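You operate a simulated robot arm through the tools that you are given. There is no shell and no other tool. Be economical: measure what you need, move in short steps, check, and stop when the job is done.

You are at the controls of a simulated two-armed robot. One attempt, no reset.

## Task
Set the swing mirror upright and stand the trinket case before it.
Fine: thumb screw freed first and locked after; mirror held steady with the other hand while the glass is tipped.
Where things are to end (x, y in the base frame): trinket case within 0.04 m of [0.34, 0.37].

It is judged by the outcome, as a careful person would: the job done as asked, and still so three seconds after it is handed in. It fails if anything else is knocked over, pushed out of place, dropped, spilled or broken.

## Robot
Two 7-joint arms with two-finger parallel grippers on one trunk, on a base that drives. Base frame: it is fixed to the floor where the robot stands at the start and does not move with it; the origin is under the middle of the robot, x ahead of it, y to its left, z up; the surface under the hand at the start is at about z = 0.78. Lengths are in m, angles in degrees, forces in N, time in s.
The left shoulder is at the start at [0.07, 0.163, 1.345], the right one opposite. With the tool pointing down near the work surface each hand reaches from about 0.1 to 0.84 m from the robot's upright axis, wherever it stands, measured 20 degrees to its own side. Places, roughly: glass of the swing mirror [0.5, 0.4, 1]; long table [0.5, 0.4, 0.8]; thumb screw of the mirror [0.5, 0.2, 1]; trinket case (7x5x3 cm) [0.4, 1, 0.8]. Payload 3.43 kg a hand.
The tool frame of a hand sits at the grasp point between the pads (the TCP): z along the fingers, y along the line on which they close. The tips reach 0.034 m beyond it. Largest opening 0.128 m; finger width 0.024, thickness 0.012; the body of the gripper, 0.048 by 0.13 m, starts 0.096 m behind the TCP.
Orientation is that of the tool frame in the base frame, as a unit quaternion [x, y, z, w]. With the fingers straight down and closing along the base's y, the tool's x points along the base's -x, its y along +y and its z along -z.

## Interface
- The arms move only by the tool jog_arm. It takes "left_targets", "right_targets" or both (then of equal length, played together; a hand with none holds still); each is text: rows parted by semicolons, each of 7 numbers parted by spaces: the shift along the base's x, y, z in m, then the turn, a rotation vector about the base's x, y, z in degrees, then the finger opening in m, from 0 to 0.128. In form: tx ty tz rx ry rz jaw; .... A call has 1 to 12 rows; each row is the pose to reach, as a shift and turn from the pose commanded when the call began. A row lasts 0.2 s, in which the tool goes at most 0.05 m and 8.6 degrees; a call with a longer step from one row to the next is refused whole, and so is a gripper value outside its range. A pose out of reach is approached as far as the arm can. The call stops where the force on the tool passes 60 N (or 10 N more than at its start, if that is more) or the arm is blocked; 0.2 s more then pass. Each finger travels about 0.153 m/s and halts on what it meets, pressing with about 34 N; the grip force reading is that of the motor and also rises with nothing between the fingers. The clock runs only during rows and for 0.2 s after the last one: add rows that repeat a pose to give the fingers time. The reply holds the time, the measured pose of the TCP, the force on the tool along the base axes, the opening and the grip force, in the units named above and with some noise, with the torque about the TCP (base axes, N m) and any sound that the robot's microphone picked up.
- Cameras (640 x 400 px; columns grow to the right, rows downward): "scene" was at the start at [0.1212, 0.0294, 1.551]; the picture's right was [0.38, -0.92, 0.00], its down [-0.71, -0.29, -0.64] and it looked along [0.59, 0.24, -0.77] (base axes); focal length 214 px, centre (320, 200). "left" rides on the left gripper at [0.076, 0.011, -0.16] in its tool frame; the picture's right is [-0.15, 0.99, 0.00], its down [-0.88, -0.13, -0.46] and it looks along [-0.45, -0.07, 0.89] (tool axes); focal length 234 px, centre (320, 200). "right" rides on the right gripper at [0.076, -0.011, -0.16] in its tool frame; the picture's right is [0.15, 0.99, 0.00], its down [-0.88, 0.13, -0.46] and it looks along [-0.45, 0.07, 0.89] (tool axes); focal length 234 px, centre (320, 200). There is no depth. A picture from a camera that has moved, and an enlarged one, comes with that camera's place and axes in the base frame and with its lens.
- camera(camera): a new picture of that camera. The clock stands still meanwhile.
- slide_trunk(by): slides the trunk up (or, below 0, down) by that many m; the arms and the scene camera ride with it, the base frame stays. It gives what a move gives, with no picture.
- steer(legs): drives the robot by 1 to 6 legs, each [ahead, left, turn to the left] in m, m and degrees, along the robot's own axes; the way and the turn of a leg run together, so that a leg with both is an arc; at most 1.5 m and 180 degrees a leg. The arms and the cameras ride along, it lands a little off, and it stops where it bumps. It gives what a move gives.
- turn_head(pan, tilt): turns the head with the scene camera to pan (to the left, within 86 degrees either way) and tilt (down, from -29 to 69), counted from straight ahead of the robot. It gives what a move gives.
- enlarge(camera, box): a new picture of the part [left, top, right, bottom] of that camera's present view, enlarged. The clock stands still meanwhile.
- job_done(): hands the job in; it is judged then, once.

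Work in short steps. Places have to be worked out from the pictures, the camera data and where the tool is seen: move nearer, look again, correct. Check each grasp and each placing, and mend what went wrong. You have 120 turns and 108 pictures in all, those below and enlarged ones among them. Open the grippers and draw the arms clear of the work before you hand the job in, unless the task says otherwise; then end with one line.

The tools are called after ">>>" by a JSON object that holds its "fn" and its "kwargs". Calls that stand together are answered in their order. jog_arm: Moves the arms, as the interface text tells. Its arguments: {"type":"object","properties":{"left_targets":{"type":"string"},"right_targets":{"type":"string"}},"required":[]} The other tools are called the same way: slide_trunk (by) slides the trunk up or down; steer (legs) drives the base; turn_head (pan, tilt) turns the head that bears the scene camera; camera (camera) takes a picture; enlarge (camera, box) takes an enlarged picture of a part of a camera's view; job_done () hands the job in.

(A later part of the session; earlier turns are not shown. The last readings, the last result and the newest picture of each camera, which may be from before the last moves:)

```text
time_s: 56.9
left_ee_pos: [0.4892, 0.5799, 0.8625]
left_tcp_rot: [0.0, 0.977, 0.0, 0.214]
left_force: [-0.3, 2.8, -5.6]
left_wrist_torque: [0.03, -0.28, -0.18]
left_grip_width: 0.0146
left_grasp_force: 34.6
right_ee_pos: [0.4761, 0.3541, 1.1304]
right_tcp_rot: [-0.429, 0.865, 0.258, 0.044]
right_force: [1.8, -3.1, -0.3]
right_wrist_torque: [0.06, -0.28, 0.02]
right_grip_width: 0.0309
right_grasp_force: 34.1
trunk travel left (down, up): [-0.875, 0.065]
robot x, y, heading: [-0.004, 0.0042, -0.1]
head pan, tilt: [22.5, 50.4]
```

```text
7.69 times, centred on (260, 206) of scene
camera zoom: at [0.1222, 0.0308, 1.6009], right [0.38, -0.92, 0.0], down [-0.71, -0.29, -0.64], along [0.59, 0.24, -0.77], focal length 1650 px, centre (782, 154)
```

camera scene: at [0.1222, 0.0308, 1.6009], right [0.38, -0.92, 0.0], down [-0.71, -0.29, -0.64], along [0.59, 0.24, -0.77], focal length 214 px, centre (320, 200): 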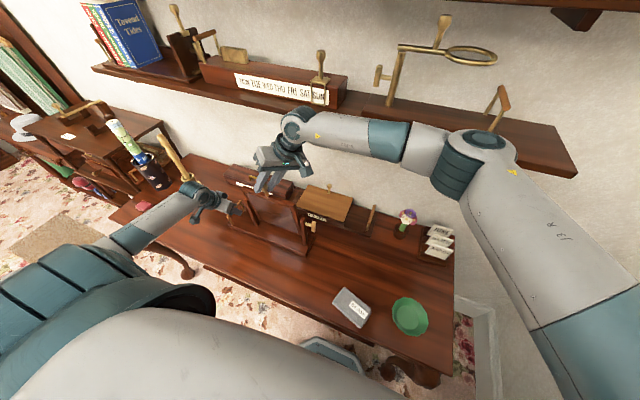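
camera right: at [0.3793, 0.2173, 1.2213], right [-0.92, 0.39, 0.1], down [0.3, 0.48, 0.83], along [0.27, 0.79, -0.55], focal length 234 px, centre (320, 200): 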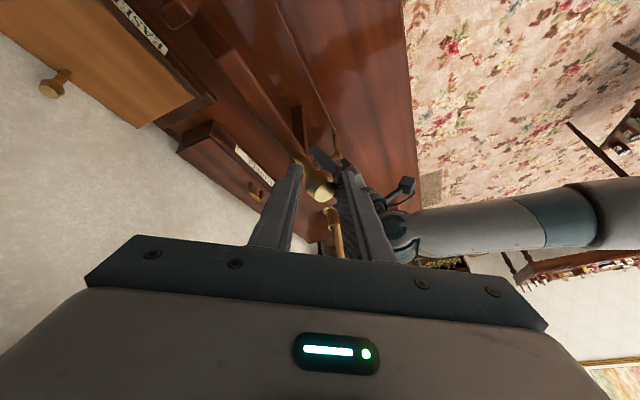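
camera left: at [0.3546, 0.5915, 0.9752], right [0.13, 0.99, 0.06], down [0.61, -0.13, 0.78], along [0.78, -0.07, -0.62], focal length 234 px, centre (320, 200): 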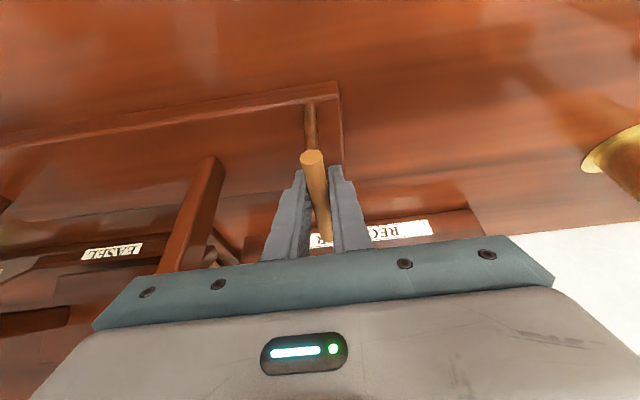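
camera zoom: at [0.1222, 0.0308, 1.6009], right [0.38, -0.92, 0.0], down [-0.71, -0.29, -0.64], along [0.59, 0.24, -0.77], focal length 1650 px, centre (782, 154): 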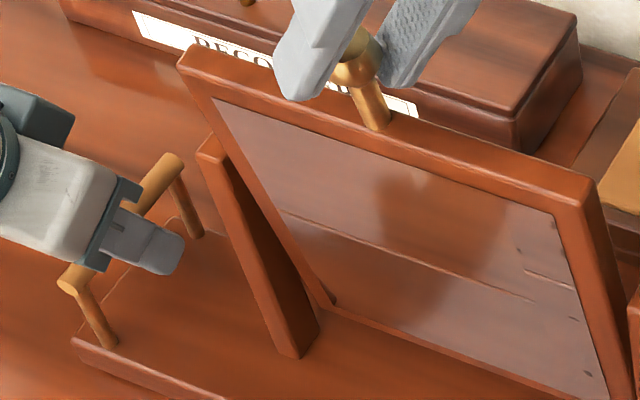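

Fitting the glass edges against the vertical vanishing point gives 5.9° still leaning toward the robot (both sides agree). I tip by that remainder.

>>> {"fn": "jog_arm", "kwargs": {"right_targets": "0.006 0 0.0003 0 2 0 0.01; 0.012 0 0.0005 0 4 0 0.01; 0.0177 0 0.0004 0 5.9 0 0.01; 0.0177 0 0.0004 0 5.9 0 0.01; 0.0177 0 0.0004 0 5.9 0 0.01"}}

>>> {"fn": "enlarge", "kwargs": {"camera": "scene", "box": [285, 195, 325, 247]}}

>>> {"fn": "enlarge", "kwargs": {"camera": "scene", "box": [240, 180, 280, 232]}}

```text
time_s: 58.1
left_ee_pos: [0.489, 0.5792, 0.8631]
left_tcp_rot: [-0.001, 0.977, 0.0, 0.214]
left_force: [-3.1, 9.9, -19.6]
left_wrist_torque: [-0.07, -0.83, -0.13]
left_grip_width: 0.0148
left_grasp_force: 33.7
right_ee_pos: [0.4914, 0.3541, 1.1327]
right_tcp_rot: [-0.415, 0.866, 0.28, 0.001]
right_force: [3.4, -8.5, 21.2]
right_wrist_torque: [0.39, -0.55, -0.32]
right_grip_width: 0.0308
right_grasp_force: 33.9
trunk travel left (down, up): [-0.875, 0.065]
robot x, y, heading: [0.0036, 0.0036, -0.3]
head pan, tilt: [22.5, 50.4]
```

```text
7.69 times, centred on (305, 221) of scene
camera zoom: at [0.1212, 0.0305, 1.6011], right [0.38, -0.92, 0.0], down [-0.71, -0.29, -0.64], along [0.59, 0.24, -0.77], focal length 1650 px, centre (435, 38)
```

zoom: 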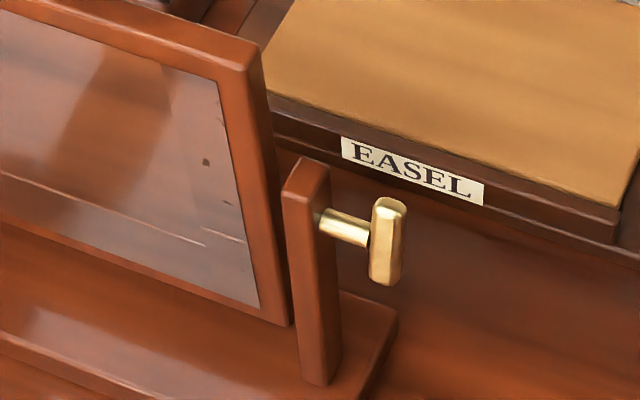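

```text
7.69 times, centred on (260, 206) of scene
camera zoom: at [0.1212, 0.0305, 1.6011], right [0.38, -0.92, 0.0], down [-0.71, -0.29, -0.64], along [0.59, 0.24, -0.77], focal length 1650 px, centre (782, 154)
```

zoom: 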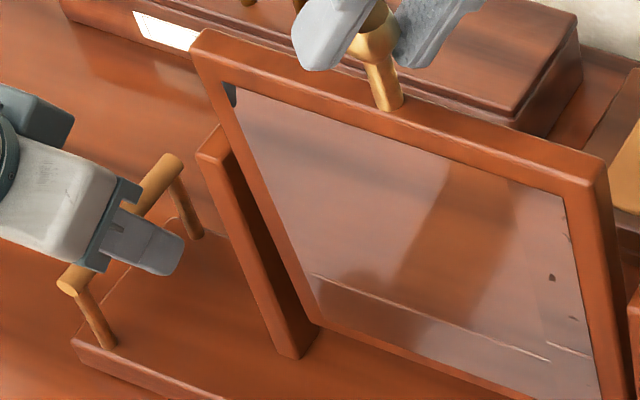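

Upright within about 1° by both edges. I relieve the 20 N of vertical strain, then open the fingers to see whether the glass stays.

>>> {"fn": "jog_arm", "kwargs": {"right_targets": "0 0 0.002 0 0 0 0.01; 0 0 0.002 0 0 0 0.02; 0 0 0.002 0 0 0 0.03; 0 0 0.002 0 0 0 0.04; 0 0 0.002 0 0 0 0.055; 0 0 0.002 0 0 0 0.06"}}

>>> {"fn": "enlarge", "kwargs": {"camera": "scene", "box": [240, 170, 325, 247]}}

```text
time_s: 59.5
left_ee_pos: [0.4901, 0.5795, 0.8639]
left_tcp_rot: [-0.001, 0.977, -0.001, 0.215]
left_force: [-0.1, -1.2, -3.7]
left_wrist_torque: [-0.14, -0.24, -0.02]
left_grip_width: 0.0147
left_grasp_force: 33.6
right_ee_pos: [0.4899, 0.3537, 1.1325]
right_tcp_rot: [-0.415, 0.866, 0.28, -0.001]
right_force: [-0.4, -0.3, -0.1]
right_wrist_torque: [0.02, 0.0, 0.0]
right_grip_width: 0.06
right_grasp_force: 0.0
trunk travel left (down, up): [-0.875, 0.065]
robot x, y, heading: [-0.0004, -0.0012, -0.2]
head pan, tilt: [22.5, 50.4]
```

```text
5.19 times, centred on (282, 208) of scene
camera zoom: at [0.1219, 0.0304, 1.6009], right [0.38, -0.92, 0.0], down [-0.71, -0.29, -0.64], along [0.59, 0.24, -0.77], focal length 1114 px, centre (515, 156)
```

zoom: 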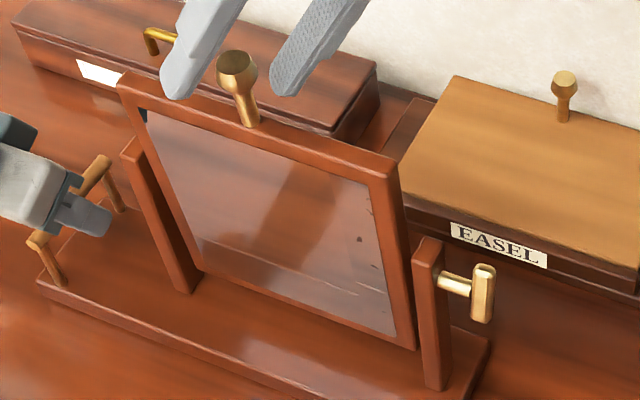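

The glass stays upright. I back the right hand off along the fingers and swing it away to the right, slowly.

>>> {"fn": "jog_arm", "kwargs": {"right_targets": "0.008 -0.016 0.028 0 0 0 0.06; 0.016 -0.033 0.056 0 0 0 0.06; 0.023 -0.049 0.084 0 0 0 0.06; 0.013 -0.066 0.088 -1.3 -2.2 -4.2 0.06; 0.003 -0.083 0.092 -2.6 -4.4 -8.3 0.06; -0.007 -0.1 0.096 -3.9 -6.5 -12.5 0.06; -0.017 -0.117 0.1 -5.2 -8.7 -16.6 0.06; -0.027 -0.134 0.104 -6.5 -10.9 -20.8 0.06; -0.037 -0.151 0.108 -7.7 -13.1 -24.9 0.06; -0.047 -0.168 0.112 -9 -15.3 -29 0.06; -0.047 -0.168 0.112 -9 -15.3 -29 0.06"}}

>>> {"fn": "jog_arm", "kwargs": {"right_targets": "-0.01 -0.017 0 -1.3 -2.2 -4.2 0.06; -0.02 -0.034 0 -2.6 -4.4 -8.3 0.06; -0.03 -0.051 0 -3.9 -6.5 -12.5 0.06; -0.04 -0.068 0 -5.2 -8.7 -16.6 0.06; -0.05 -0.085 0 -6.5 -10.9 -20.8 0.06; -0.06 -0.102 0 -7.7 -13.1 -24.9 0.06; -0.07 -0.119 0 -9 -15.3 -29 0.06; -0.07 -0.119 0 -9 -15.3 -29 0.06"}}

```text
time_s: 61.9
left_ee_pos: [0.4905, 0.5794, 0.8642]
left_tcp_rot: [-0.001, 0.977, 0.001, 0.215]
left_force: [-0.8, -0.9, -3.5]
left_wrist_torque: [-0.11, -0.15, -0.26]
left_grip_width: 0.0151
left_grasp_force: 34.3
right_ee_pos: [0.4477, 0.1869, 1.243]
right_tcp_rot: [-0.217, 0.953, 0.146, 0.151]
right_force: [0.8, -0.1, 0.9]
right_wrist_torque: [0.0, 0.01, 0.03]
right_grip_width: 0.0601
right_grasp_force: 0.0
trunk travel left (down, up): [-0.875, 0.065]
robot x, y, heading: [-0.0005, -0.0028, -0.2]
head pan, tilt: [22.5, 50.4]
```

```text
time_s: 63.7
left_ee_pos: [0.4902, 0.5796, 0.8643]
left_tcp_rot: [-0.002, 0.977, 0.0, 0.215]
left_force: [-1.3, -0.6, -3.8]
left_wrist_torque: [-0.07, -0.17, -0.21]
left_grip_width: 0.0146
left_grasp_force: 33.7
right_ee_pos: [0.3763, 0.0659, 1.2449]
right_tcp_rot: [-0.001, 0.957, -0.002, 0.289]
right_force: [0.1, -0.6, -0.1]
right_wrist_torque: [-0.04, 0.0, 0.01]
right_grip_width: 0.0599
right_grasp_force: 0.0
trunk travel left (down, up): [-0.875, 0.065]
robot x, y, heading: [0.0016, 0.0014, -0.0]
head pan, tilt: [22.5, 50.4]
```

Now the right hand goes back to the sideways posture (pointing +y) at the right, retracing the known-good route.

>>> {"fn": "jog_arm", "kwargs": {"right_targets": "0.002 -0.009 0.004 4.36 1.32 1.32 0.06; 0.004 -0.018 0.008 8.72 2.64 2.64 0.06; 0.005 -0.027 0.012 13.1 3.96 3.96 0.06; 0.007 -0.036 0.016 17.4 5.28 5.28 0.06; 0.009 -0.045 0.02 21.8 6.6 6.6 0.06; 0.011 -0.054 0.024 26.2 7.9 7.9 0.06; 0.013 -0.063 0.028 30.5 9.2 9.2 0.06; 0.014 -0.072 0.032 34.9 10.6 10.6 0.06; 0.016 -0.08 0.036 39.2 11.9 11.9 0.06; 0.018 -0.088 0.04 43.6 13.2 13.2 0.06; 0.018 -0.088 0.04 43.6 13.2 13.2 0.06"}}

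>>> {"fn": "jog_arm", "kwargs": {"right_targets": "0.002 -0.009 -0.009 4.36 1.32 1.32 0.06; 0.004 -0.018 -0.018 8.72 2.64 2.64 0.06; 0.005 -0.027 -0.027 13.1 3.96 3.96 0.06; 0.007 -0.036 -0.036 17.4 5.28 5.28 0.06; 0.009 -0.045 -0.046 21.8 6.6 6.6 0.06; 0.011 -0.054 -0.055 26.2 7.9 7.9 0.06; 0.013 -0.063 -0.064 30.5 9.2 9.2 0.06; 0.014 -0.072 -0.073 34.9 10.6 10.6 0.06; 0.016 -0.08 -0.082 39.2 11.9 11.9 0.06; 0.018 -0.088 -0.092 43.6 13.2 13.2 0.06; 0.018 -0.088 -0.092 43.6 13.2 13.2 0.06"}}

```text
time_s: 66.1
left_ee_pos: [0.4898, 0.5795, 0.8629]
left_tcp_rot: [0.0, 0.976, -0.001, 0.216]
left_force: [0.2, -1.7, -5.0]
left_wrist_torque: [-0.16, -0.21, -0.16]
left_grip_width: 0.0147
left_grasp_force: 34.3
right_ee_pos: [0.4413, -0.0119, 1.2929]
right_tcp_rot: [-0.002, 0.909, 0.385, 0.158]
right_force: [-0.6, 0.4, 0.5]
right_wrist_torque: [0.01, 0.03, 0.0]
right_grip_width: 0.06
right_grasp_force: 0.0
right hand out of reach, approached as far as the arm can: row 3, 4, 5, 6, 7, 8, 9, 10, 11
trunk travel left (down, up): [-0.875, 0.065]
robot x, y, heading: [-0.0015, 0.0003, -0.1]
head pan, tilt: [22.5, 50.4]
```

```text
time_s: 68.5
left_ee_pos: [0.4893, 0.5792, 0.8643]
left_tcp_rot: [-0.001, 0.977, 0.0, 0.215]
left_force: [-0.4, 1.3, -4.4]
left_wrist_torque: [-0.06, -0.02, -0.09]
left_grip_width: 0.0149
left_grasp_force: 33.7
right_ee_pos: [0.4588, -0.1001, 1.2018]
right_tcp_rot: [0.0, 0.706, 0.708, 0.0]
right_force: [0.4, -0.4, -0.9]
right_wrist_torque: [-0.02, 0.0, 0.01]
right_grip_width: 0.0602
right_grasp_force: 0.1
trunk travel left (down, up): [-0.875, 0.065]
robot x, y, heading: [0.0005, 0.0015, 0.0]
head pan, tilt: [22.5, 50.4]
```

Posture regained. Next I move to the earlier hand-off pose beside the mirror (0.43, 0.06, 1.10).

>>> {"fn": "jog_arm", "kwargs": {"right_targets": "-0.003 0.016 -0.01 -1.83 -2.1 -3.07 0.06; -0.006 0.032 -0.02 -3.66 -4.2 -6.14 0.06; -0.009 0.048 -0.03 -5.5 -6.3 -9.2 0.06; -0.012 0.064 -0.04 -7.3 -8.4 -12.3 0.06; -0.015 0.08 -0.05 -9.15 -10.5 -15.4 0.06; -0.018 0.096 -0.06 -11 -12.6 -18.4 0.06; -0.021 0.112 -0.07 -12.8 -14.7 -21.5 0.06; -0.024 0.128 -0.08 -14.6 -16.8 -24.6 0.06; -0.027 0.144 -0.09 -16.5 -18.9 -27.6 0.06; -0.029 0.16 -0.1 -18.3 -21 -30.7 0.06; -0.029 0.16 -0.1 -18.3 -21 -30.7 0.06"}}

>>> {"fn": "camera", "kwargs": {"camera": "right"}}

```text
time_s: 70.9
left_ee_pos: [0.4883, 0.5791, 0.8636]
left_tcp_rot: [0.0, 0.976, 0.001, 0.216]
left_force: [-0.8, 0.4, -3.6]
left_wrist_torque: [0.0, -0.01, -0.23]
left_grip_width: 0.0149
left_grasp_force: 34.1
right_ee_pos: [0.4302, 0.0614, 1.0998]
right_tcp_rot: [0.058, 0.772, 0.55, 0.313]
right_force: [0.8, -0.3, -0.3]
right_wrist_torque: [0.01, 0.02, -0.01]
right_grip_width: 0.06
right_grasp_force: 0.0
trunk travel left (down, up): [-0.875, 0.065]
robot x, y, heading: [-0.0, 0.0007, -0.1]
head pan, tilt: [22.5, 50.4]
```

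```text
40 pictures are left
camera right: at [0.2858, -0.0389, 1.0902], right [-0.37, 0.45, 0.81], down [0.42, -0.7, 0.58], along [0.83, 0.55, 0.07], focal length 234 px, centre (320, 200)
```

right: 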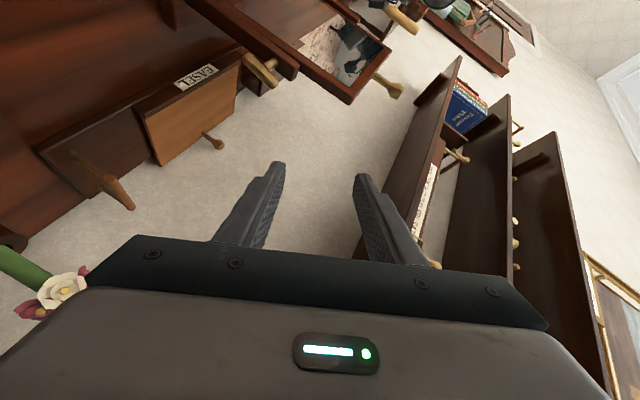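

I roll the hand back down to the angle where I left the T, while descending (reverse of the retreat).

>>> {"fn": "jog_arm", "kwargs": {"right_targets": "0.001 0 -0.009 0 -4 0 0.05; 0.002 0 -0.018 0 -8 0 0.05; 0.003 0 -0.028 0 -12 0 0.05; 0.005 0 -0.037 0 -16 0 0.05; 0.006 0 -0.046 0 -20 0 0.05; 0.007 0 -0.056 0 -24 0 0.05; 0.009 0 -0.065 0 -28 0 0.05; 0.01 0 -0.075 0 -32 0 0.05; 0.01 0 -0.075 0 -32 0 0.05"}}

>>> {"fn": "jog_arm", "kwargs": {"right_targets": "0.003 0 -0.009 0 -4 0 0.05; 0.006 0 -0.018 0 -8 0 0.05; 0.009 0 -0.027 0 -12 0 0.05; 0.012 0 -0.036 0 -16 0 0.05; 0.015 0.01 -0.045 0 -20 0 0.05; 0.018 0.02 -0.054 0 -24 0 0.05; 0.022 0.03 -0.063 0 -28 0 0.05; 0.027 0.04 -0.07 0 -32 0 0.05; 0.027 0.04 -0.07 0 -32 0 0.05"}}

>>> {"fn": "camera", "kwargs": {"camera": "right"}}

>>> {"fn": "enlarge", "kwargs": {"camera": "scene", "box": [220, 150, 400, 270]}}

```text
time_s: 72.9
left_ee_pos: [0.4918, 0.5767, 0.8596]
left_tcp_rot: [-0.001, 0.977, -0.001, 0.213]
left_force: [4.0, 0.1, 1.2]
left_wrist_torque: [0.09, -0.86, 0.57]
left_grip_width: 0.0148
left_grasp_force: 34.0
right_ee_pos: [0.4421, 0.06, 1.0221]
right_tcp_rot: [-0.096, 0.657, 0.543, 0.513]
right_force: [0.3, 1.3, 0.7]
right_wrist_torque: [0.01, -0.03, -0.02]
right_grip_width: 0.05
right_grasp_force: 0.0
trunk travel left (down, up): [-0.875, 0.065]
robot x, y, heading: [0.0, 0.0018, -0.1]
head pan, tilt: [22.5, 50.4]
```

```text
time_s: 74.9
left_ee_pos: [0.4895, 0.5793, 0.8638]
left_tcp_rot: [0.0, 0.976, 0.0, 0.216]
left_force: [1.1, -0.1, -5.3]
left_wrist_torque: [0.12, 0.16, 0.17]
left_grip_width: 0.0148
left_grasp_force: 34.2
right_ee_pos: [0.4658, 0.1014, 0.9565]
right_tcp_rot: [-0.244, 0.488, 0.498, 0.674]
right_force: [-0.3, -0.1, -0.7]
right_wrist_torque: [-0.01, 0.03, 0.01]
right_grip_width: 0.0499
right_grasp_force: 0.1
trunk travel left (down, up): [-0.875, 0.065]
robot x, y, heading: [0.0028, -0.0007, 0.1]
head pan, tilt: [22.5, 50.4]
```

```text
39 pictures are left
camera right: at [0.4123, -0.0004, 0.8223], right [-0.89, 0.45, 0.02], down [-0.33, -0.7, 0.63], along [0.3, 0.56, 0.78], focal length 234 px, centre (320, 200)
```

right: 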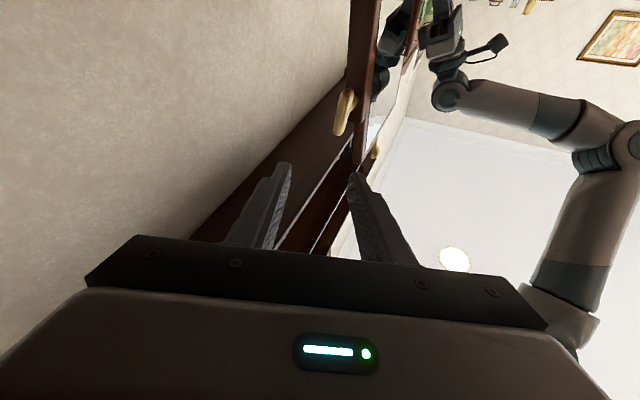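

```text
3.33 times, centred on (310, 210) of scene
camera zoom: at [0.1215, 0.03, 1.601], right [0.38, -0.92, 0.0], down [-0.71, -0.29, -0.64], along [0.59, 0.24, -0.77], focal length 715 px, centre (353, 167)
```

zoom: 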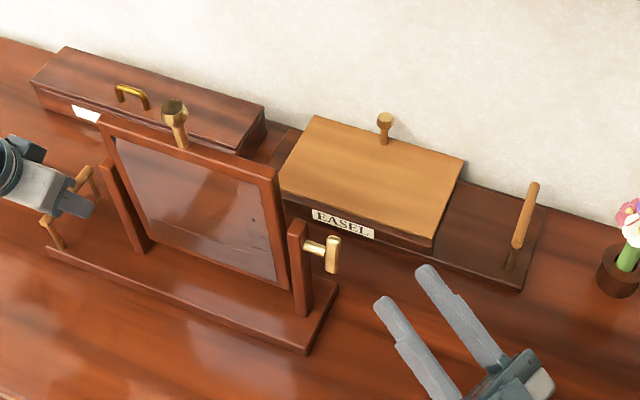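

T is where I left it. I slide the open fingers over it again.

>>> {"fn": "jog_arm", "kwargs": {"right_targets": "0.008 0.015 -0.004 0 0 0 0.05; 0.0148 0.03 -0.008 0 0 0 0.05; 0.0148 0.05 -0.008 0 0 0 0.05; 0.0148 0.07 -0.008 0 0 0 0.045; 0.0148 0.087 -0.008 0 0 0 0.045; 0.0148 0.087 -0.008 0 0 0 0.045"}}

>>> {"fn": "enlarge", "kwargs": {"camera": "right", "box": [200, 60, 440, 260]}}

>>> {"fn": "enlarge", "kwargs": {"camera": "scene", "box": [260, 180, 360, 245]}}

```text
time_s: 76.3
left_ee_pos: [0.49, 0.5795, 0.863]
left_tcp_rot: [-0.001, 0.976, 0.0, 0.216]
left_force: [-0.6, 0.3, -4.0]
left_wrist_torque: [0.02, 0.2, 0.07]
left_grip_width: 0.0146
left_grasp_force: 34.3
right_ee_pos: [0.4822, 0.1859, 0.9461]
right_tcp_rot: [-0.243, 0.489, 0.497, 0.675]
right_force: [0.3, 0.4, 0.1]
right_wrist_torque: [0.03, -0.02, 0.05]
right_grip_width: 0.0452
right_grasp_force: 0.1
trunk travel left (down, up): [-0.875, 0.065]
robot x, y, heading: [0.0007, 0.0018, -0.2]
head pan, tilt: [22.5, 50.4]
```

```text
2.00 times, centred on (320, 160) of right
camera zoom: at [0.4274, 0.0853, 0.8115], right [-0.89, 0.45, 0.02], down [-0.33, -0.7, 0.63], along [0.3, 0.56, 0.78], focal length 468 px, centre (320, 280)
```

zoom: 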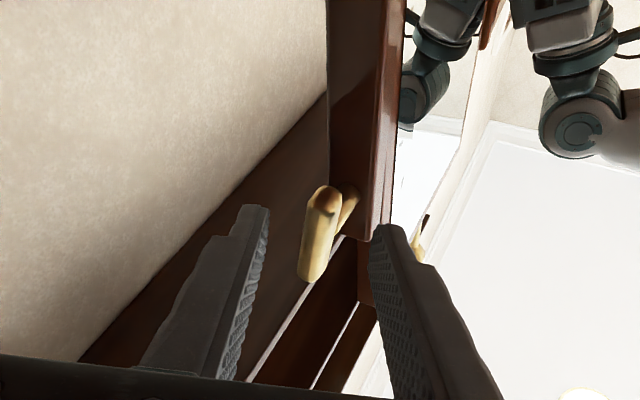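

```text
6.15 times, centred on (310, 212) of scene
camera zoom: at [0.1218, 0.0302, 1.601], right [0.38, -0.92, 0.0], down [-0.71, -0.29, -0.64], along [0.59, 0.24, -0.77], focal length 1320 px, centre (382, 123)
```

zoom: 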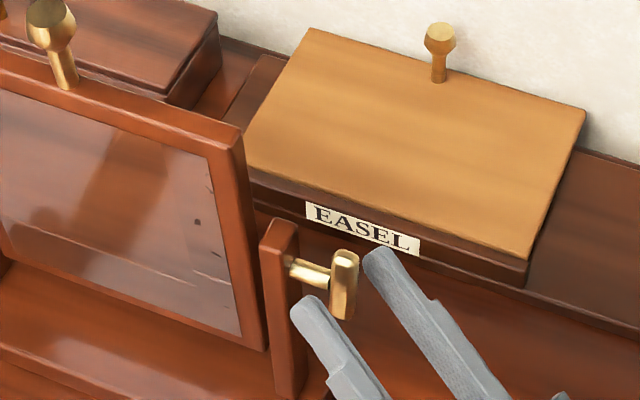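

The bar lies between the tips. I close and check the width.

>>> {"fn": "jog_arm", "kwargs": {"right_targets": "0 0.002 0.001 0 0 0 0.03; 0 0.003 0.002 0 0 0 0.015; 0 0.003 0.002 0 0 0 0.006; 0 0.003 0.002 0 0 0 0.006"}}

>>> {"fn": "enlarge", "kwargs": {"camera": "scene", "box": [260, 180, 360, 245]}}

```text
time_s: 77.3
left_ee_pos: [0.49, 0.5795, 0.8637]
left_tcp_rot: [-0.001, 0.976, 0.001, 0.216]
left_force: [1.6, 14.8, -5.7]
left_wrist_torque: [-0.12, 0.17, -0.16]
left_grip_width: 0.0148
left_grasp_force: 34.1
right_ee_pos: [0.4814, 0.1884, 0.9462]
right_tcp_rot: [-0.243, 0.49, 0.496, 0.674]
right_force: [-1.6, -13.6, -0.3]
right_wrist_torque: [-0.64, 0.03, 0.61]
right_grip_width: 0.0189
right_grasp_force: 33.5
trunk travel left (down, up): [-0.875, 0.065]
robot x, y, heading: [-0.002, 0.0025, -0.3]
head pan, tilt: [22.5, 50.4]
```

```text
6.15 times, centred on (310, 212) of scene
camera zoom: at [0.1224, 0.0308, 1.6009], right [0.38, -0.92, 0.0], down [-0.71, -0.29, -0.64], along [0.59, 0.24, -0.77], focal length 1320 px, centre (382, 123)
```

zoom: 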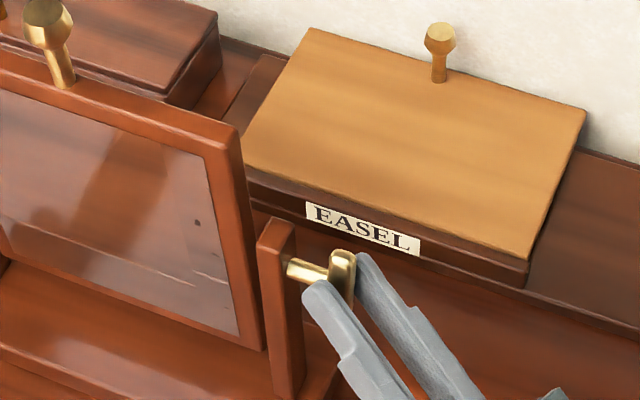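

Gripped (0.019 m). I turn it back clockwise by 40° first, watching forces.

>>> {"fn": "jog_arm", "kwargs": {"right_targets": "-0.0004 0.0005 0.0008 0 5 0 0.006; -0.0008 0.001 0.0015 0 10 0 0.006; -0.0013 0.0015 0.0025 0 16 0 0.006; -0.0019 0.0018 0.004 0 24 0 0.006; -0.0022 0.002 0.0056 0 32 0 0.006; -0.0023 0.002 0.0072 0 40 0 0.006; -0.0023 0.002 0.0072 0 40 0 0.006"}}

>>> {"fn": "enlarge", "kwargs": {"camera": "scene", "box": [220, 150, 400, 270]}}

```text
time_s: 78.9
left_ee_pos: [0.4904, 0.582, 0.8619]
left_tcp_rot: [-0.001, 0.977, 0.002, 0.214]
left_force: [-1.1, 35.5, -14.5]
left_wrist_torque: [-0.29, 0.11, -0.21]
left_grip_width: 0.015
left_grasp_force: 33.9
right_ee_pos: [0.481, 0.192, 0.9584]
right_tcp_rot: [-0.058, 0.689, 0.552, 0.466]
right_force: [-0.4, -36.1, 5.8]
right_wrist_torque: [0.81, -0.12, -0.19]
right_grip_width: 0.0195
right_grasp_force: 34.2
trunk travel left (down, up): [-0.875, 0.065]
robot x, y, heading: [-0.0018, 0.0006, 0.1]
head pan, tilt: [22.5, 50.4]
```

```text
3.33 times, centred on (310, 210) of scene
camera zoom: at [0.1227, 0.0306, 1.6009], right [0.38, -0.92, 0.0], down [-0.71, -0.29, -0.64], along [0.59, 0.24, -0.77], focal length 715 px, centre (353, 167)
```

zoom: 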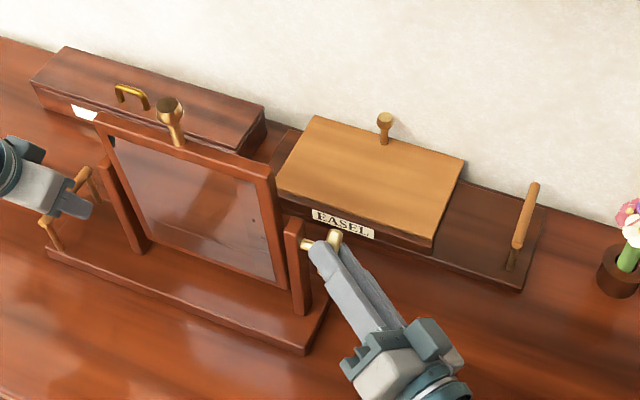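

Turning well, but I'm pushing +y at 36 N; I yield 3 mm in y while turning the remaining 40°.

>>> {"fn": "jog_arm", "kwargs": {"right_targets": "0 -0.002 0 0 0 0 0.006; 0.0001 -0.003 0.0012 0 8 0 0.006; 0.0004 -0.003 0.0025 0 16 0 0.006; 0.0012 -0.003 0.0038 0 24 0 0.006; 0.0023 -0.003 0.005 0 32 0 0.006; 0.0034 -0.003 0.006 0 40 0 0.006; 0.0034 -0.003 0.006 0 40 0 0.006"}}

>>> {"fn": "enlarge", "kwargs": {"camera": "scene", "box": [220, 150, 400, 270]}}

```text
time_s: 80.5
left_ee_pos: [0.4898, 0.579, 0.8635]
left_tcp_rot: [-0.001, 0.976, 0.0, 0.216]
left_force: [2.5, 15.0, -9.1]
left_wrist_torque: [-0.1, 0.73, -0.03]
left_grip_width: 0.0149
left_grasp_force: 34.5
right_ee_pos: [0.4815, 0.1889, 0.9642]
right_tcp_rot: [0.133, 0.807, 0.538, 0.203]
right_force: [-2.4, -16.2, 11.6]
right_wrist_torque: [0.78, -0.08, 0.89]
right_grip_width: 0.0194
right_grasp_force: 34.4
trunk travel left (down, up): [-0.875, 0.065]
robot x, y, heading: [-0.0039, 0.005, -0.1]
head pan, tilt: [22.5, 50.4]
```

```text
3.33 times, centred on (310, 210) of scene
camera zoom: at [0.1211, 0.0301, 1.6011], right [0.38, -0.92, 0.0], down [-0.71, -0.29, -0.64], along [0.59, 0.24, -0.77], focal length 715 px, centre (353, 167)
```

zoom: 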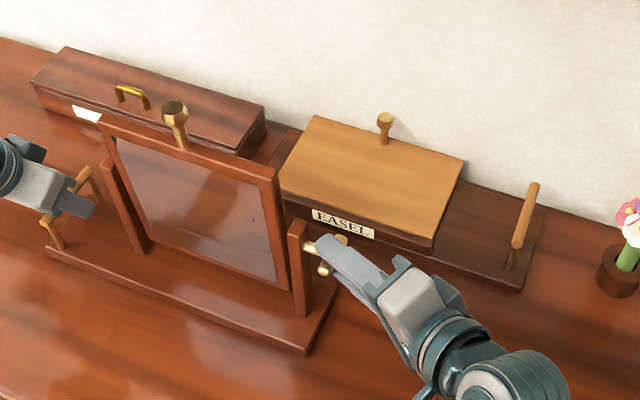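

T is back at its original angle. I try a further 7° to feel for the tight stop.

>>> {"fn": "jog_arm", "kwargs": {"right_targets": "0.0005 0 0.0008 0 3.5 0 0.006; 0.001 0 0.0015 0 7 0 0.006; 0.001 0 0.0015 0 7 0 0.006"}}

>>> {"fn": "enlarge", "kwargs": {"camera": "scene", "box": [260, 180, 360, 245]}}

```text
time_s: 81.3
left_ee_pos: [0.489, 0.5791, 0.8639]
left_tcp_rot: [-0.001, 0.977, 0.001, 0.215]
left_force: [0.0, 14.5, -10.3]
left_wrist_torque: [-0.08, 0.29, -0.06]
left_grip_width: 0.0149
left_grasp_force: 33.8
right_ee_pos: [0.4834, 0.1895, 0.965]
right_tcp_rot: [0.167, 0.819, 0.528, 0.153]
right_force: [1.1, -16.8, 8.2]
right_wrist_torque: [0.83, -0.83, -0.31]
right_grip_width: 0.0214
right_grasp_force: 34.1
trunk travel left (down, up): [-0.875, 0.065]
robot x, y, heading: [-0.0014, 0.0022, 0.2]
head pan, tilt: [22.5, 50.4]
```

```text
6.15 times, centred on (310, 212) of scene
camera zoom: at [0.1216, 0.0301, 1.6009], right [0.38, -0.92, 0.0], down [-0.71, -0.29, -0.64], along [0.59, 0.24, -0.77], focal length 1320 px, centre (382, 123)
```

zoom: 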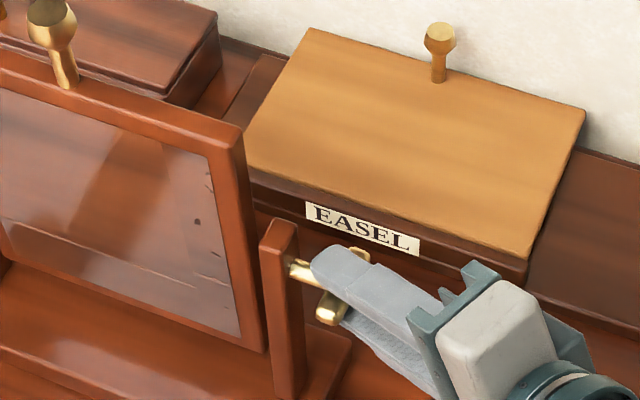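

Torque −0.83 N·m and the fingers being pried apart mean the screw is against its tight stop: locked. I ease off, open, and withdraw the right hand along its fingers.

>>> {"fn": "jog_arm", "kwargs": {"right_targets": "-0.001 -0.001 -0.0015 0 -6 0 0.006; -0.001 -0.001 -0.0015 0 -6 0 0.02; -0.001 -0.001 -0.0015 0 -6 0 0.034; -0.001 -0.001 -0.0015 0 -6 0 0.036; -0.01 -0.017 0.005 0 -6 0 0.036; -0.02 -0.034 0.012 0 -6 0 0.036; -0.03 -0.05 0.018 0 -6 0 0.04; -0.04 -0.07 0.025 0 -6 0 0.05; -0.05 -0.09 0.03 0 -6 0 0.05; -0.05 -0.11 0.04 0 -6 0 0.05"}}

>>> {"fn": "enlarge", "kwargs": {"camera": "scene", "box": [240, 170, 325, 247]}}

```text
time_s: 83.5
left_ee_pos: [0.4893, 0.5797, 0.864]
left_tcp_rot: [0.0, 0.977, 0.001, 0.215]
left_force: [-0.5, -1.0, -4.3]
left_wrist_torque: [0.05, -0.19, -0.1]
left_grip_width: 0.0148
left_grasp_force: 33.9
right_ee_pos: [0.4333, 0.08, 1.0042]
right_tcp_rot: [0.138, 0.809, 0.537, 0.196]
right_force: [0.1, 0.4, 0.4]
right_wrist_torque: [0.01, -0.03, 0.0]
right_grip_width: 0.0502
right_grasp_force: 0.0
trunk travel left (down, up): [-0.875, 0.065]
robot x, y, heading: [-0.0008, 0.001, -0.3]
head pan, tilt: [22.5, 50.4]
```

```text
5.19 times, centred on (282, 208) of scene
camera zoom: at [0.1219, 0.0296, 1.601], right [0.38, -0.92, 0.0], down [-0.71, -0.29, -0.64], along [0.59, 0.24, -0.77], focal length 1114 px, centre (515, 156)
```

zoom: 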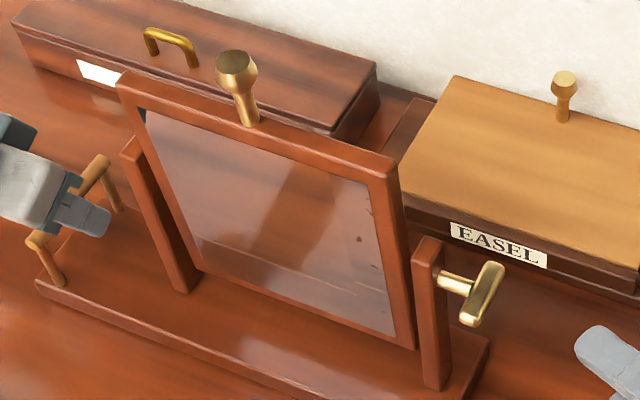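

The mirror is upright, T is back in its locked position. Now the left hand releases the handle and rises; then I'll stow the right arm.

>>> {"fn": "jog_arm", "kwargs": {"left_targets": "0 0 0 0 0 0 0.025; 0 0 0 0 0 0 0.04; 0 0 0 0 0 0 0.05; -0.01 0 0.02 0 0 0 0.05; -0.02 0 0.045 0 0 0 0.05; -0.035 0 0.08 0 0 0 0.05; -0.05 0 0.12 0 0 0 0.05; -0.06 0.01 0.16 0 0 0 0.05; -0.06 0.02 0.2 0 0 0 0.05; -0.06 0.03 0.24 0 0 0 0.05; -0.06 0.04 0.28 0 0 0 0.05; -0.06 0.05 0.32 0 0 0 0.05"}}

>>> {"fn": "jog_arm", "kwargs": {"right_targets": "0.003 -0.022 0.025 2.8 0.6 3.4 0.05; 0.006 -0.045 0.05 5.6 1.2 6.9 0.05; 0.01 -0.067 0.075 8.4 1.8 10.3 0.05; 0.013 -0.09 0.1 11.2 2.4 13.8 0.05; 0.016 -0.112 0.125 14 3 17.2 0.05; 0.02 -0.135 0.15 16.8 3.6 20.6 0.05; 0.023 -0.157 0.175 19.6 4.2 24 0.05; 0.026 -0.18 0.2 22.4 4.8 27.5 0.05; 0.026 -0.18 0.2 22.4 4.8 27.5 0.05"}}

>>> {"fn": "enlarge", "kwargs": {"camera": "scene", "box": [160, 130, 400, 280]}}

```text
time_s: 86.1
left_ee_pos: [0.4303, 0.6325, 1.1804]
left_tcp_rot: [-0.001, 0.977, 0.0, 0.215]
left_force: [0.5, 0.6, -0.1]
left_wrist_torque: [0.0, 0.02, -0.01]
left_grip_width: 0.0498
left_grasp_force: 0.1
right_ee_pos: [0.4336, 0.0804, 1.0042]
right_tcp_rot: [0.139, 0.809, 0.536, 0.196]
right_force: [0.1, -0.5, 0.6]
right_wrist_torque: [0.02, 0.03, -0.01]
right_grip_width: 0.0499
right_grasp_force: 0.1
trunk travel left (down, up): [-0.875, 0.065]
robot x, y, heading: [0.0022, -0.0015, 0.0]
head pan, tilt: [22.5, 50.4]
```

```text
time_s: 88.1
left_ee_pos: [0.4301, 0.6343, 1.1809]
left_tcp_rot: [-0.001, 0.976, 0.0, 0.216]
left_force: [-0.3, -0.7, -0.1]
left_wrist_torque: [-0.01, 0.01, 0.0]
left_grip_width: 0.05
left_grasp_force: 0.0
right_ee_pos: [0.4599, -0.1027, 1.2076]
right_tcp_rot: [-0.001, 0.708, 0.706, -0.001]
right_force: [0.1, -0.3, -0.1]
right_wrist_torque: [0.05, -0.03, -0.02]
right_grip_width: 0.0501
right_grasp_force: 0.1
trunk travel left (down, up): [-0.875, 0.065]
robot x, y, heading: [-0.004, 0.0022, -0.3]
head pan, tilt: [22.5, 50.4]
```

```text
2.67 times, centred on (280, 205) of scene
camera zoom: at [0.1211, 0.0302, 1.601], right [0.38, -0.92, 0.0], down [-0.71, -0.29, -0.64], along [0.59, 0.24, -0.77], focal length 572 px, centre (427, 187)
```

zoom: 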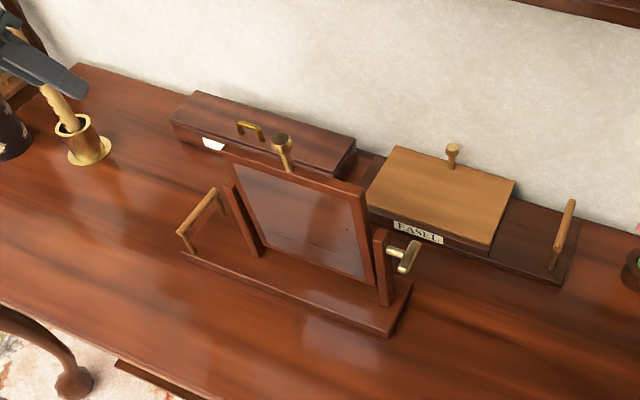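

All good. I stow the right arm in its starting pose and pull the left hand back and up, ready to drive left toward the case.

>>> {"fn": "jog_arm", "kwargs": {"left_targets": "-0.015 -0.008 0.015 0 2.5 0 0.06; -0.03 -0.016 0.03 0 5 0 0.06; -0.045 -0.024 0.045 0 7.5 0 0.06; -0.06 -0.032 0.06 0 10 0 0.06; -0.075 -0.04 0.075 0 12.5 0 0.06; -0.09 -0.048 0.09 0 15 0 0.06; -0.105 -0.056 0.105 0 17.5 0 0.06; -0.12 -0.064 0.12 0 20 0 0.06; -0.135 -0.072 0.13 0 22.5 0 0.06; -0.15 -0.08 0.14 0 25 0 0.06", "right_targets": "-0.002 0.005 0.01 -4.5 0 0 0.05; -0.004 0.01 0.02 -9 0 0 0.05; -0.006 0.015 0.03 -13.5 0 0 0.05; -0.008 0.02 0.04 -18 0 0 0.05; -0.01 0.025 0.05 -22.5 0 0 0.05; -0.012 0.03 0.06 -27 0 0 0.05; -0.014 0.035 0.07 -31.5 0 0 0.05; -0.016 0.04 0.08 -36 0 0 0.05; -0.018 0.045 0.09 -40.5 0 0 0.05; -0.02 0.05 0.1 -45 0 0 0.05"}}

>>> {"fn": "jog_arm", "kwargs": {"right_targets": "-0.01 0.009 0.006 -4.5 0 0 0.05; -0.02 0.018 0.012 -9 0 0 0.05; -0.03 0.027 0.018 -13.5 0 0 0.05; -0.04 0.036 0.024 -18 0 0 0.05; -0.05 0.045 0.03 -22.5 0 0 0.05; -0.06 0.054 0.036 -27 0 0 0.05; -0.07 0.063 0.04 -31.5 0 0 0.05; -0.08 0.072 0.045 -36 0 0 0.05; -0.09 0.081 0.05 -40.5 0 0 0.05; -0.1 0.09 0.055 -45 0 0 0.05"}}

>>> {"fn": "turn_head", "kwargs": {"pan": 55, "tilt": 45}}

>>> {"fn": "camera", "kwargs": {"camera": "scene"}}

```text
time_s: 90.3
left_ee_pos: [0.2934, 0.5354, 1.2996]
left_tcp_rot: [0.001, 1.0, -0.007, 0.01]
left_force: [0.0, 0.3, -0.7]
left_wrist_torque: [0.01, 0.0, -0.02]
left_grip_width: 0.06
left_grasp_force: 0.0
left hand out of reach, approached as far as the arm can: row 9, 10
right_ee_pos: [0.4402, -0.0524, 1.3014]
right_tcp_rot: [0.0, 0.925, 0.38, -0.001]
right_force: [-0.3, 0.4, 0.0]
right_wrist_torque: [0.02, 0.02, -0.02]
right_grip_width: 0.05
right_grasp_force: 0.1
trunk travel left (down, up): [-0.875, 0.065]
robot x, y, heading: [0.001, -0.0004, 0.1]
head pan, tilt: [22.5, 50.4]
```

```text
time_s: 92.5
left_ee_pos: [0.2921, 0.5352, 1.3004]
left_tcp_rot: [0.001, 1.0, -0.008, 0.012]
left_force: [-0.1, 1.2, -0.2]
left_wrist_torque: [-0.01, 0.01, 0.0]
left_grip_width: 0.06
left_grasp_force: 0.0
right_ee_pos: [0.3393, 0.0422, 1.3599]
right_tcp_rot: [0.0, 1.0, -0.002, 0.0]
right_force: [-0.6, -0.1, 0.0]
right_wrist_torque: [-0.03, -0.02, 0.01]
right_grip_width: 0.0499
right_grasp_force: 0.1
trunk travel left (down, up): [-0.875, 0.065]
robot x, y, heading: [0.0007, 0.0026, 0.1]
head pan, tilt: [22.5, 50.4]
```

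```text
time_s: 93.5
left_ee_pos: [0.2923, 0.5335, 1.3003]
left_tcp_rot: [0.001, 1.0, -0.008, 0.012]
left_force: [0.1, -0.2, -0.3]
left_wrist_torque: [0.0, -0.02, 0.01]
left_grip_width: 0.0599
left_grasp_force: 0.1
right_ee_pos: [0.3404, 0.04, 1.3602]
right_tcp_rot: [0.0, 1.0, -0.001, -0.001]
right_force: [0.3, -0.3, -0.5]
right_wrist_torque: [-0.01, 0.01, -0.01]
right_grip_width: 0.05
right_grasp_force: 0.0
trunk travel left (down, up): [-0.875, 0.065]
robot x, y, heading: [0.0015, -0.0015, -0.1]
head pan, tilt: [55.0, 45.0]
```

```text
29 pictures are left
camera scene: at [0.0975, 0.0669, 1.6085], right [0.82, -0.57, 0.0], down [-0.41, -0.58, -0.71], along [0.41, 0.58, -0.71], focal length 214 px, centre (320, 200)
```

scene: 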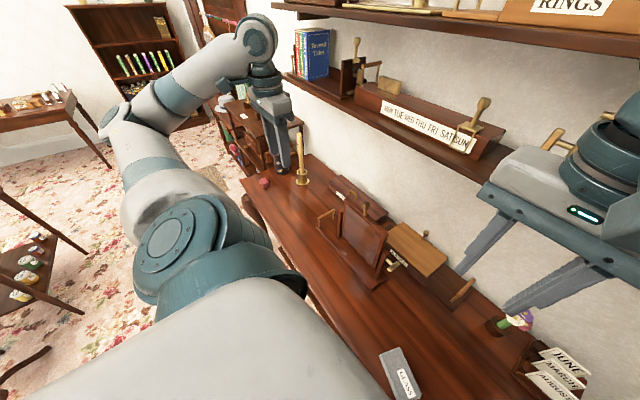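

The case is at about (0.38, 1.02). I tuck the right hand out to the right, then drive left 0.45 m.

>>> {"fn": "jog_arm", "kwargs": {"right_targets": "-0.005 -0.03 0 0 0 0 0.05; -0.01 -0.06 0 0 0 0 0.05; -0.015 -0.09 0 0 0 0 0.05; -0.02 -0.12 0 0 0 0 0.05; -0.025 -0.15 0 0 0 0 0.05; -0.03 -0.18 0 0 0 0 0.05; -0.035 -0.21 0 0 0 0 0.05; -0.04 -0.24 0 0 0 0 0.05; -0.045 -0.27 0 0 0 0 0.05; -0.05 -0.3 0 0 0 0 0.05"}}

>>> {"fn": "steer", "kwargs": {"legs": [[0, 0.45, 0]]}}

>>> {"fn": "slide_trunk", "kwargs": {"by": -0.12}}

>>> {"fn": "camera", "kwargs": {"camera": "scene"}}

>>> {"fn": "camera", "kwargs": {"camera": "left"}}

```text
time_s: 95.7
left_ee_pos: [0.2897, 0.5329, 1.3023]
left_tcp_rot: [0.001, 1.0, -0.006, 0.012]
left_force: [0.0, 0.4, 0.3]
left_wrist_torque: [0.06, -0.05, 0.01]
left_grip_width: 0.06
left_grasp_force: 0.0
right_ee_pos: [0.2979, -0.2639, 1.3692]
right_tcp_rot: [0.0, 1.0, 0.0, 0.0]
right_force: [0.0, -0.6, -1.1]
right_wrist_torque: [-0.01, -0.01, -0.02]
right_grip_width: 0.05
right_grasp_force: 0.0
right hand out of reach, approached as far as the arm can: row 8, 9, 10
trunk travel left (down, up): [-0.875, 0.065]
robot x, y, heading: [0.0025, 0.0004, -0.1]
head pan, tilt: [55.0, 45.0]
```

```text
time_s: 98.4
left_ee_pos: [0.2913, 0.9827, 1.3028]
left_tcp_rot: [0.001, 1.0, -0.007, 0.012]
left_force: [0.5, 0.6, 0.7]
left_wrist_torque: [0.0, 0.01, 0.03]
left_grip_width: 0.0602
left_grasp_force: 0.0
right_ee_pos: [0.2982, 0.1888, 1.3697]
right_tcp_rot: [0.0, 1.0, 0.0, -0.001]
right_force: [0.2, -0.9, 0.6]
right_wrist_torque: [0.0, -0.03, 0.0]
right_grip_width: 0.0497
right_grasp_force: 0.1
trunk travel left (down, up): [-0.875, 0.065]
robot x, y, heading: [0.0012, 0.4525, 0.2]
head pan, tilt: [55.0, 45.0]
```

```text
time_s: 99.9
left_ee_pos: [0.2913, 0.985, 1.1811]
left_tcp_rot: [0.0, 1.0, -0.008, 0.012]
left_force: [0.0, 0.9, -0.6]
left_wrist_torque: [0.01, 0.02, 0.0]
left_grip_width: 0.0598
left_grasp_force: 0.0
right_ee_pos: [0.2994, 0.1907, 1.2508]
right_tcp_rot: [-0.001, 1.0, -0.001, -0.001]
right_force: [-0.7, 1.4, -0.3]
right_wrist_torque: [0.02, 0.0, 0.03]
right_grip_width: 0.0501
right_grasp_force: 0.2
trunk travel left (down, up): [-0.755, 0.185]
robot x, y, heading: [0.0017, 0.4543, 0.1]
head pan, tilt: [55.0, 45.0]
```

```text
28 pictures are left
camera scene: at [0.0971, 0.5177, 1.4886], right [0.82, -0.57, 0.0], down [-0.41, -0.58, -0.71], along [0.41, 0.58, -0.71], focal length 214 px, centre (320, 200)
```

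scene: 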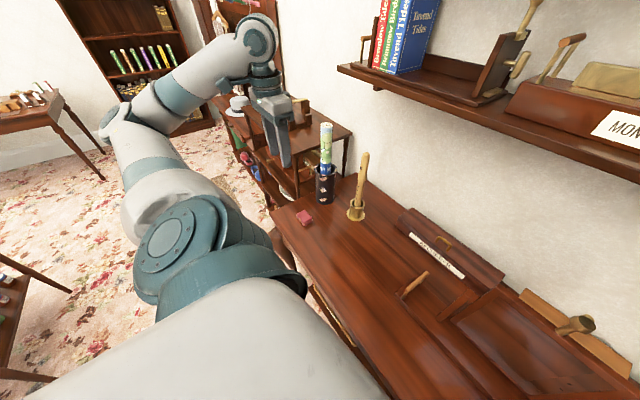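

```text
27 pictures are left
camera left: at [0.2131, 0.9994, 1.3376], right [0.15, 0.99, -0.01], down [0.87, -0.12, 0.48], along [0.47, -0.08, -0.88], focal length 234 px, centre (320, 200)
```

left: 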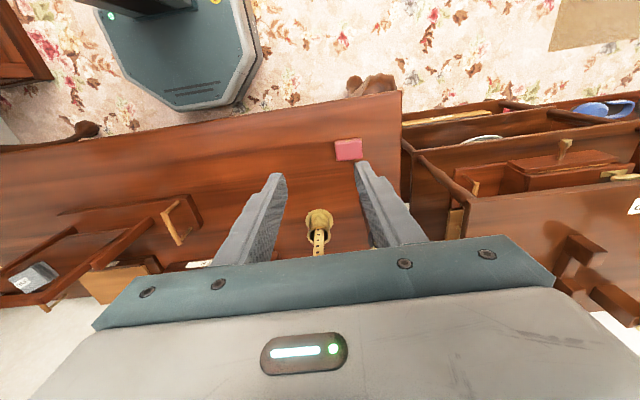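

Two views agree on the case at (0.38, 1.033), long side along y. I go above it with the jaws at 0.11.

>>> {"fn": "jog_arm", "kwargs": {"left_targets": "0.02 0.012 -0.02 0 0 0 0.08; 0.04 0.024 -0.04 0 0 0 0.11; 0.06 0.036 -0.06 0 0 0 0.11; 0.089 0.048 -0.085 0 0 0 0.11; 0.089 0.048 -0.125 0 0 0 0.11; 0.089 0.048 -0.165 0 0 0 0.11; 0.089 0.048 -0.205 0 0 0 0.11; 0.089 0.048 -0.245 0 0 0 0.11; 0.089 0.048 -0.28 0 0 0 0.11; 0.089 0.048 -0.28 0 0 0 0.11"}}

>>> {"fn": "camera", "kwargs": {"camera": "left"}}

```text
time_s: 102.1
left_ee_pos: [0.3811, 1.0337, 0.9019]
left_tcp_rot: [0.001, 1.0, -0.007, 0.013]
left_force: [-0.1, 1.0, 0.2]
left_wrist_torque: [0.02, -0.03, 0.04]
left_grip_width: 0.1098
left_grasp_force: 0.1
right_ee_pos: [0.2984, 0.1913, 1.2484]
right_tcp_rot: [0.0, 1.0, -0.001, 0.0]
right_force: [-0.3, 1.0, 0.3]
right_wrist_torque: [0.01, 0.01, 0.02]
right_grip_width: 0.0499
right_grasp_force: 0.0
trunk travel left (down, up): [-0.755, 0.185]
robot x, y, heading: [0.0037, 0.4494, -0.1]
head pan, tilt: [55.0, 45.0]
```

```text
26 pictures are left
camera left: at [0.3012, 1.048, 1.0584], right [0.15, 0.99, -0.01], down [0.87, -0.13, 0.48], along [0.47, -0.08, -0.88], focal length 234 px, centre (320, 200)
```

left: 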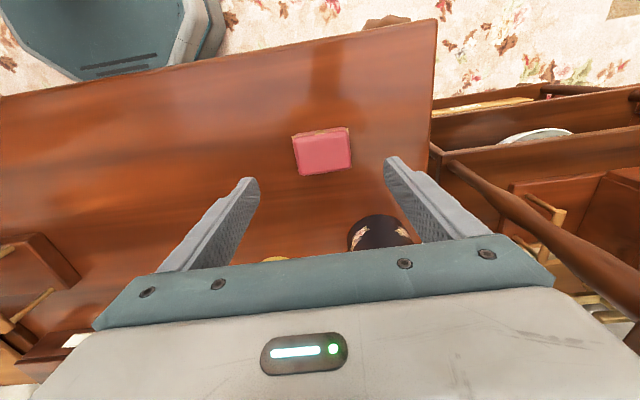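

Case top at (0.376, 1.038), between the fingers; the vase is 14 cm behind. I descend and close.

>>> {"fn": "jog_arm", "kwargs": {"left_targets": "-0.002 0.002 -0.02 0 0 0 0.11; -0.004 0.004 -0.04 0 0 0 0.11; -0.004 0.004 -0.06 0 0 0 0.11; -0.004 0.004 -0.079 0 0 0 0.11; -0.004 0.004 -0.079 0 0 0 0.09; -0.004 0.004 -0.079 0 0 0 0.075; -0.004 0.004 -0.079 0 0 0 0.065; -0.004 0.004 -0.079 0 0 0 0.06; -0.004 0.004 -0.079 0 0 0 0.06"}}

>>> {"fn": "camera", "kwargs": {"camera": "left"}}

```text
time_s: 104.1
left_ee_pos: [0.3794, 1.0389, 0.8242]
left_tcp_rot: [0.001, 1.0, -0.008, 0.012]
left_force: [0.5, 0.2, 0.3]
left_wrist_torque: [-0.04, 0.02, -0.02]
left_grip_width: 0.0609
left_grasp_force: 34.1
right_ee_pos: [0.2993, 0.1904, 1.2491]
right_tcp_rot: [0.0, 1.0, 0.0, -0.001]
right_force: [0.3, -0.1, -0.2]
right_wrist_torque: [0.01, 0.0, -0.03]
right_grip_width: 0.0502
right_grasp_force: 0.0
trunk travel left (down, up): [-0.755, 0.185]
robot x, y, heading: [-0.0014, 0.4481, 0.1]
head pan, tilt: [55.0, 45.0]
```

```text
25 pictures are left
camera left: at [0.3002, 1.0535, 0.9799], right [0.15, 0.99, -0.01], down [0.87, -0.12, 0.48], along [0.47, -0.08, -0.88], focal length 234 px, centre (320, 200)
```

left: 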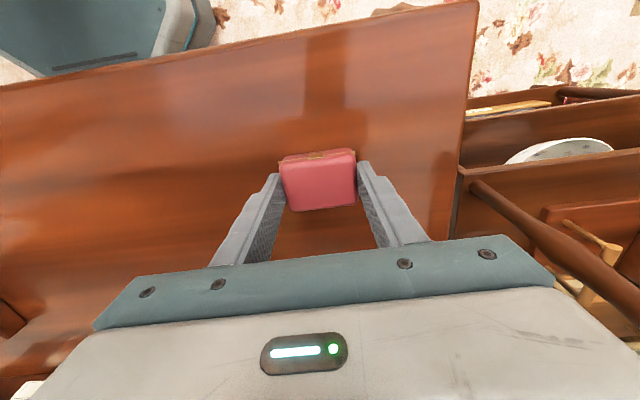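

Width reads 0.061 with force; I tighten the command to confirm the hold, then lift 3 cm.

>>> {"fn": "jog_arm", "kwargs": {"left_targets": "0 0 0 0 0 0 0.05; 0 0 0 0 0 0 0.05; 0 0 0.01 0 0 0 0.05; 0 0 0.03 0 0 0 0.05; 0 0 0.03 0 0 0 0.05"}}

>>> {"fn": "camera", "kwargs": {"camera": "left"}}

```text
time_s: 105.3
left_ee_pos: [0.3791, 1.0378, 0.8532]
left_tcp_rot: [0.001, 1.0, -0.008, 0.012]
left_force: [-0.2, 0.1, -1.1]
left_wrist_torque: [-0.01, -0.02, 0.04]
left_grip_width: 0.0608
left_grasp_force: 34.3
right_ee_pos: [0.2993, 0.1913, 1.2492]
right_tcp_rot: [0.0, 1.0, -0.001, -0.001]
right_force: [0.0, -0.1, 0.4]
right_wrist_torque: [0.02, 0.0, 0.01]
right_grip_width: 0.0498
right_grasp_force: 0.1
trunk travel left (down, up): [-0.755, 0.185]
robot x, y, heading: [0.0001, 0.4476, -0.2]
head pan, tilt: [55.0, 45.0]
```

```text
24 pictures are left
camera left: at [0.2996, 1.0519, 1.0095], right [0.15, 0.99, -0.01], down [0.87, -0.12, 0.48], along [0.47, -0.08, -0.88], focal length 234 px, centre (320, 200)
```

left: 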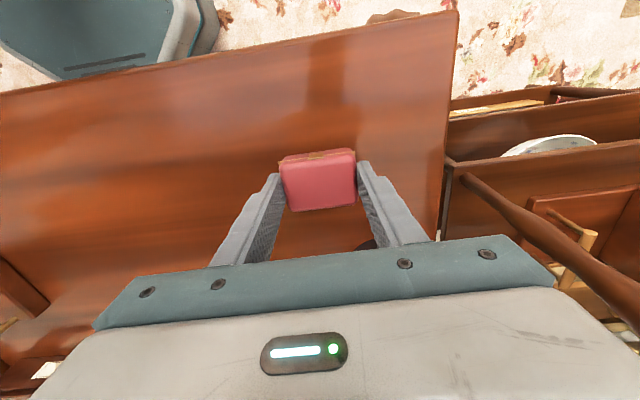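

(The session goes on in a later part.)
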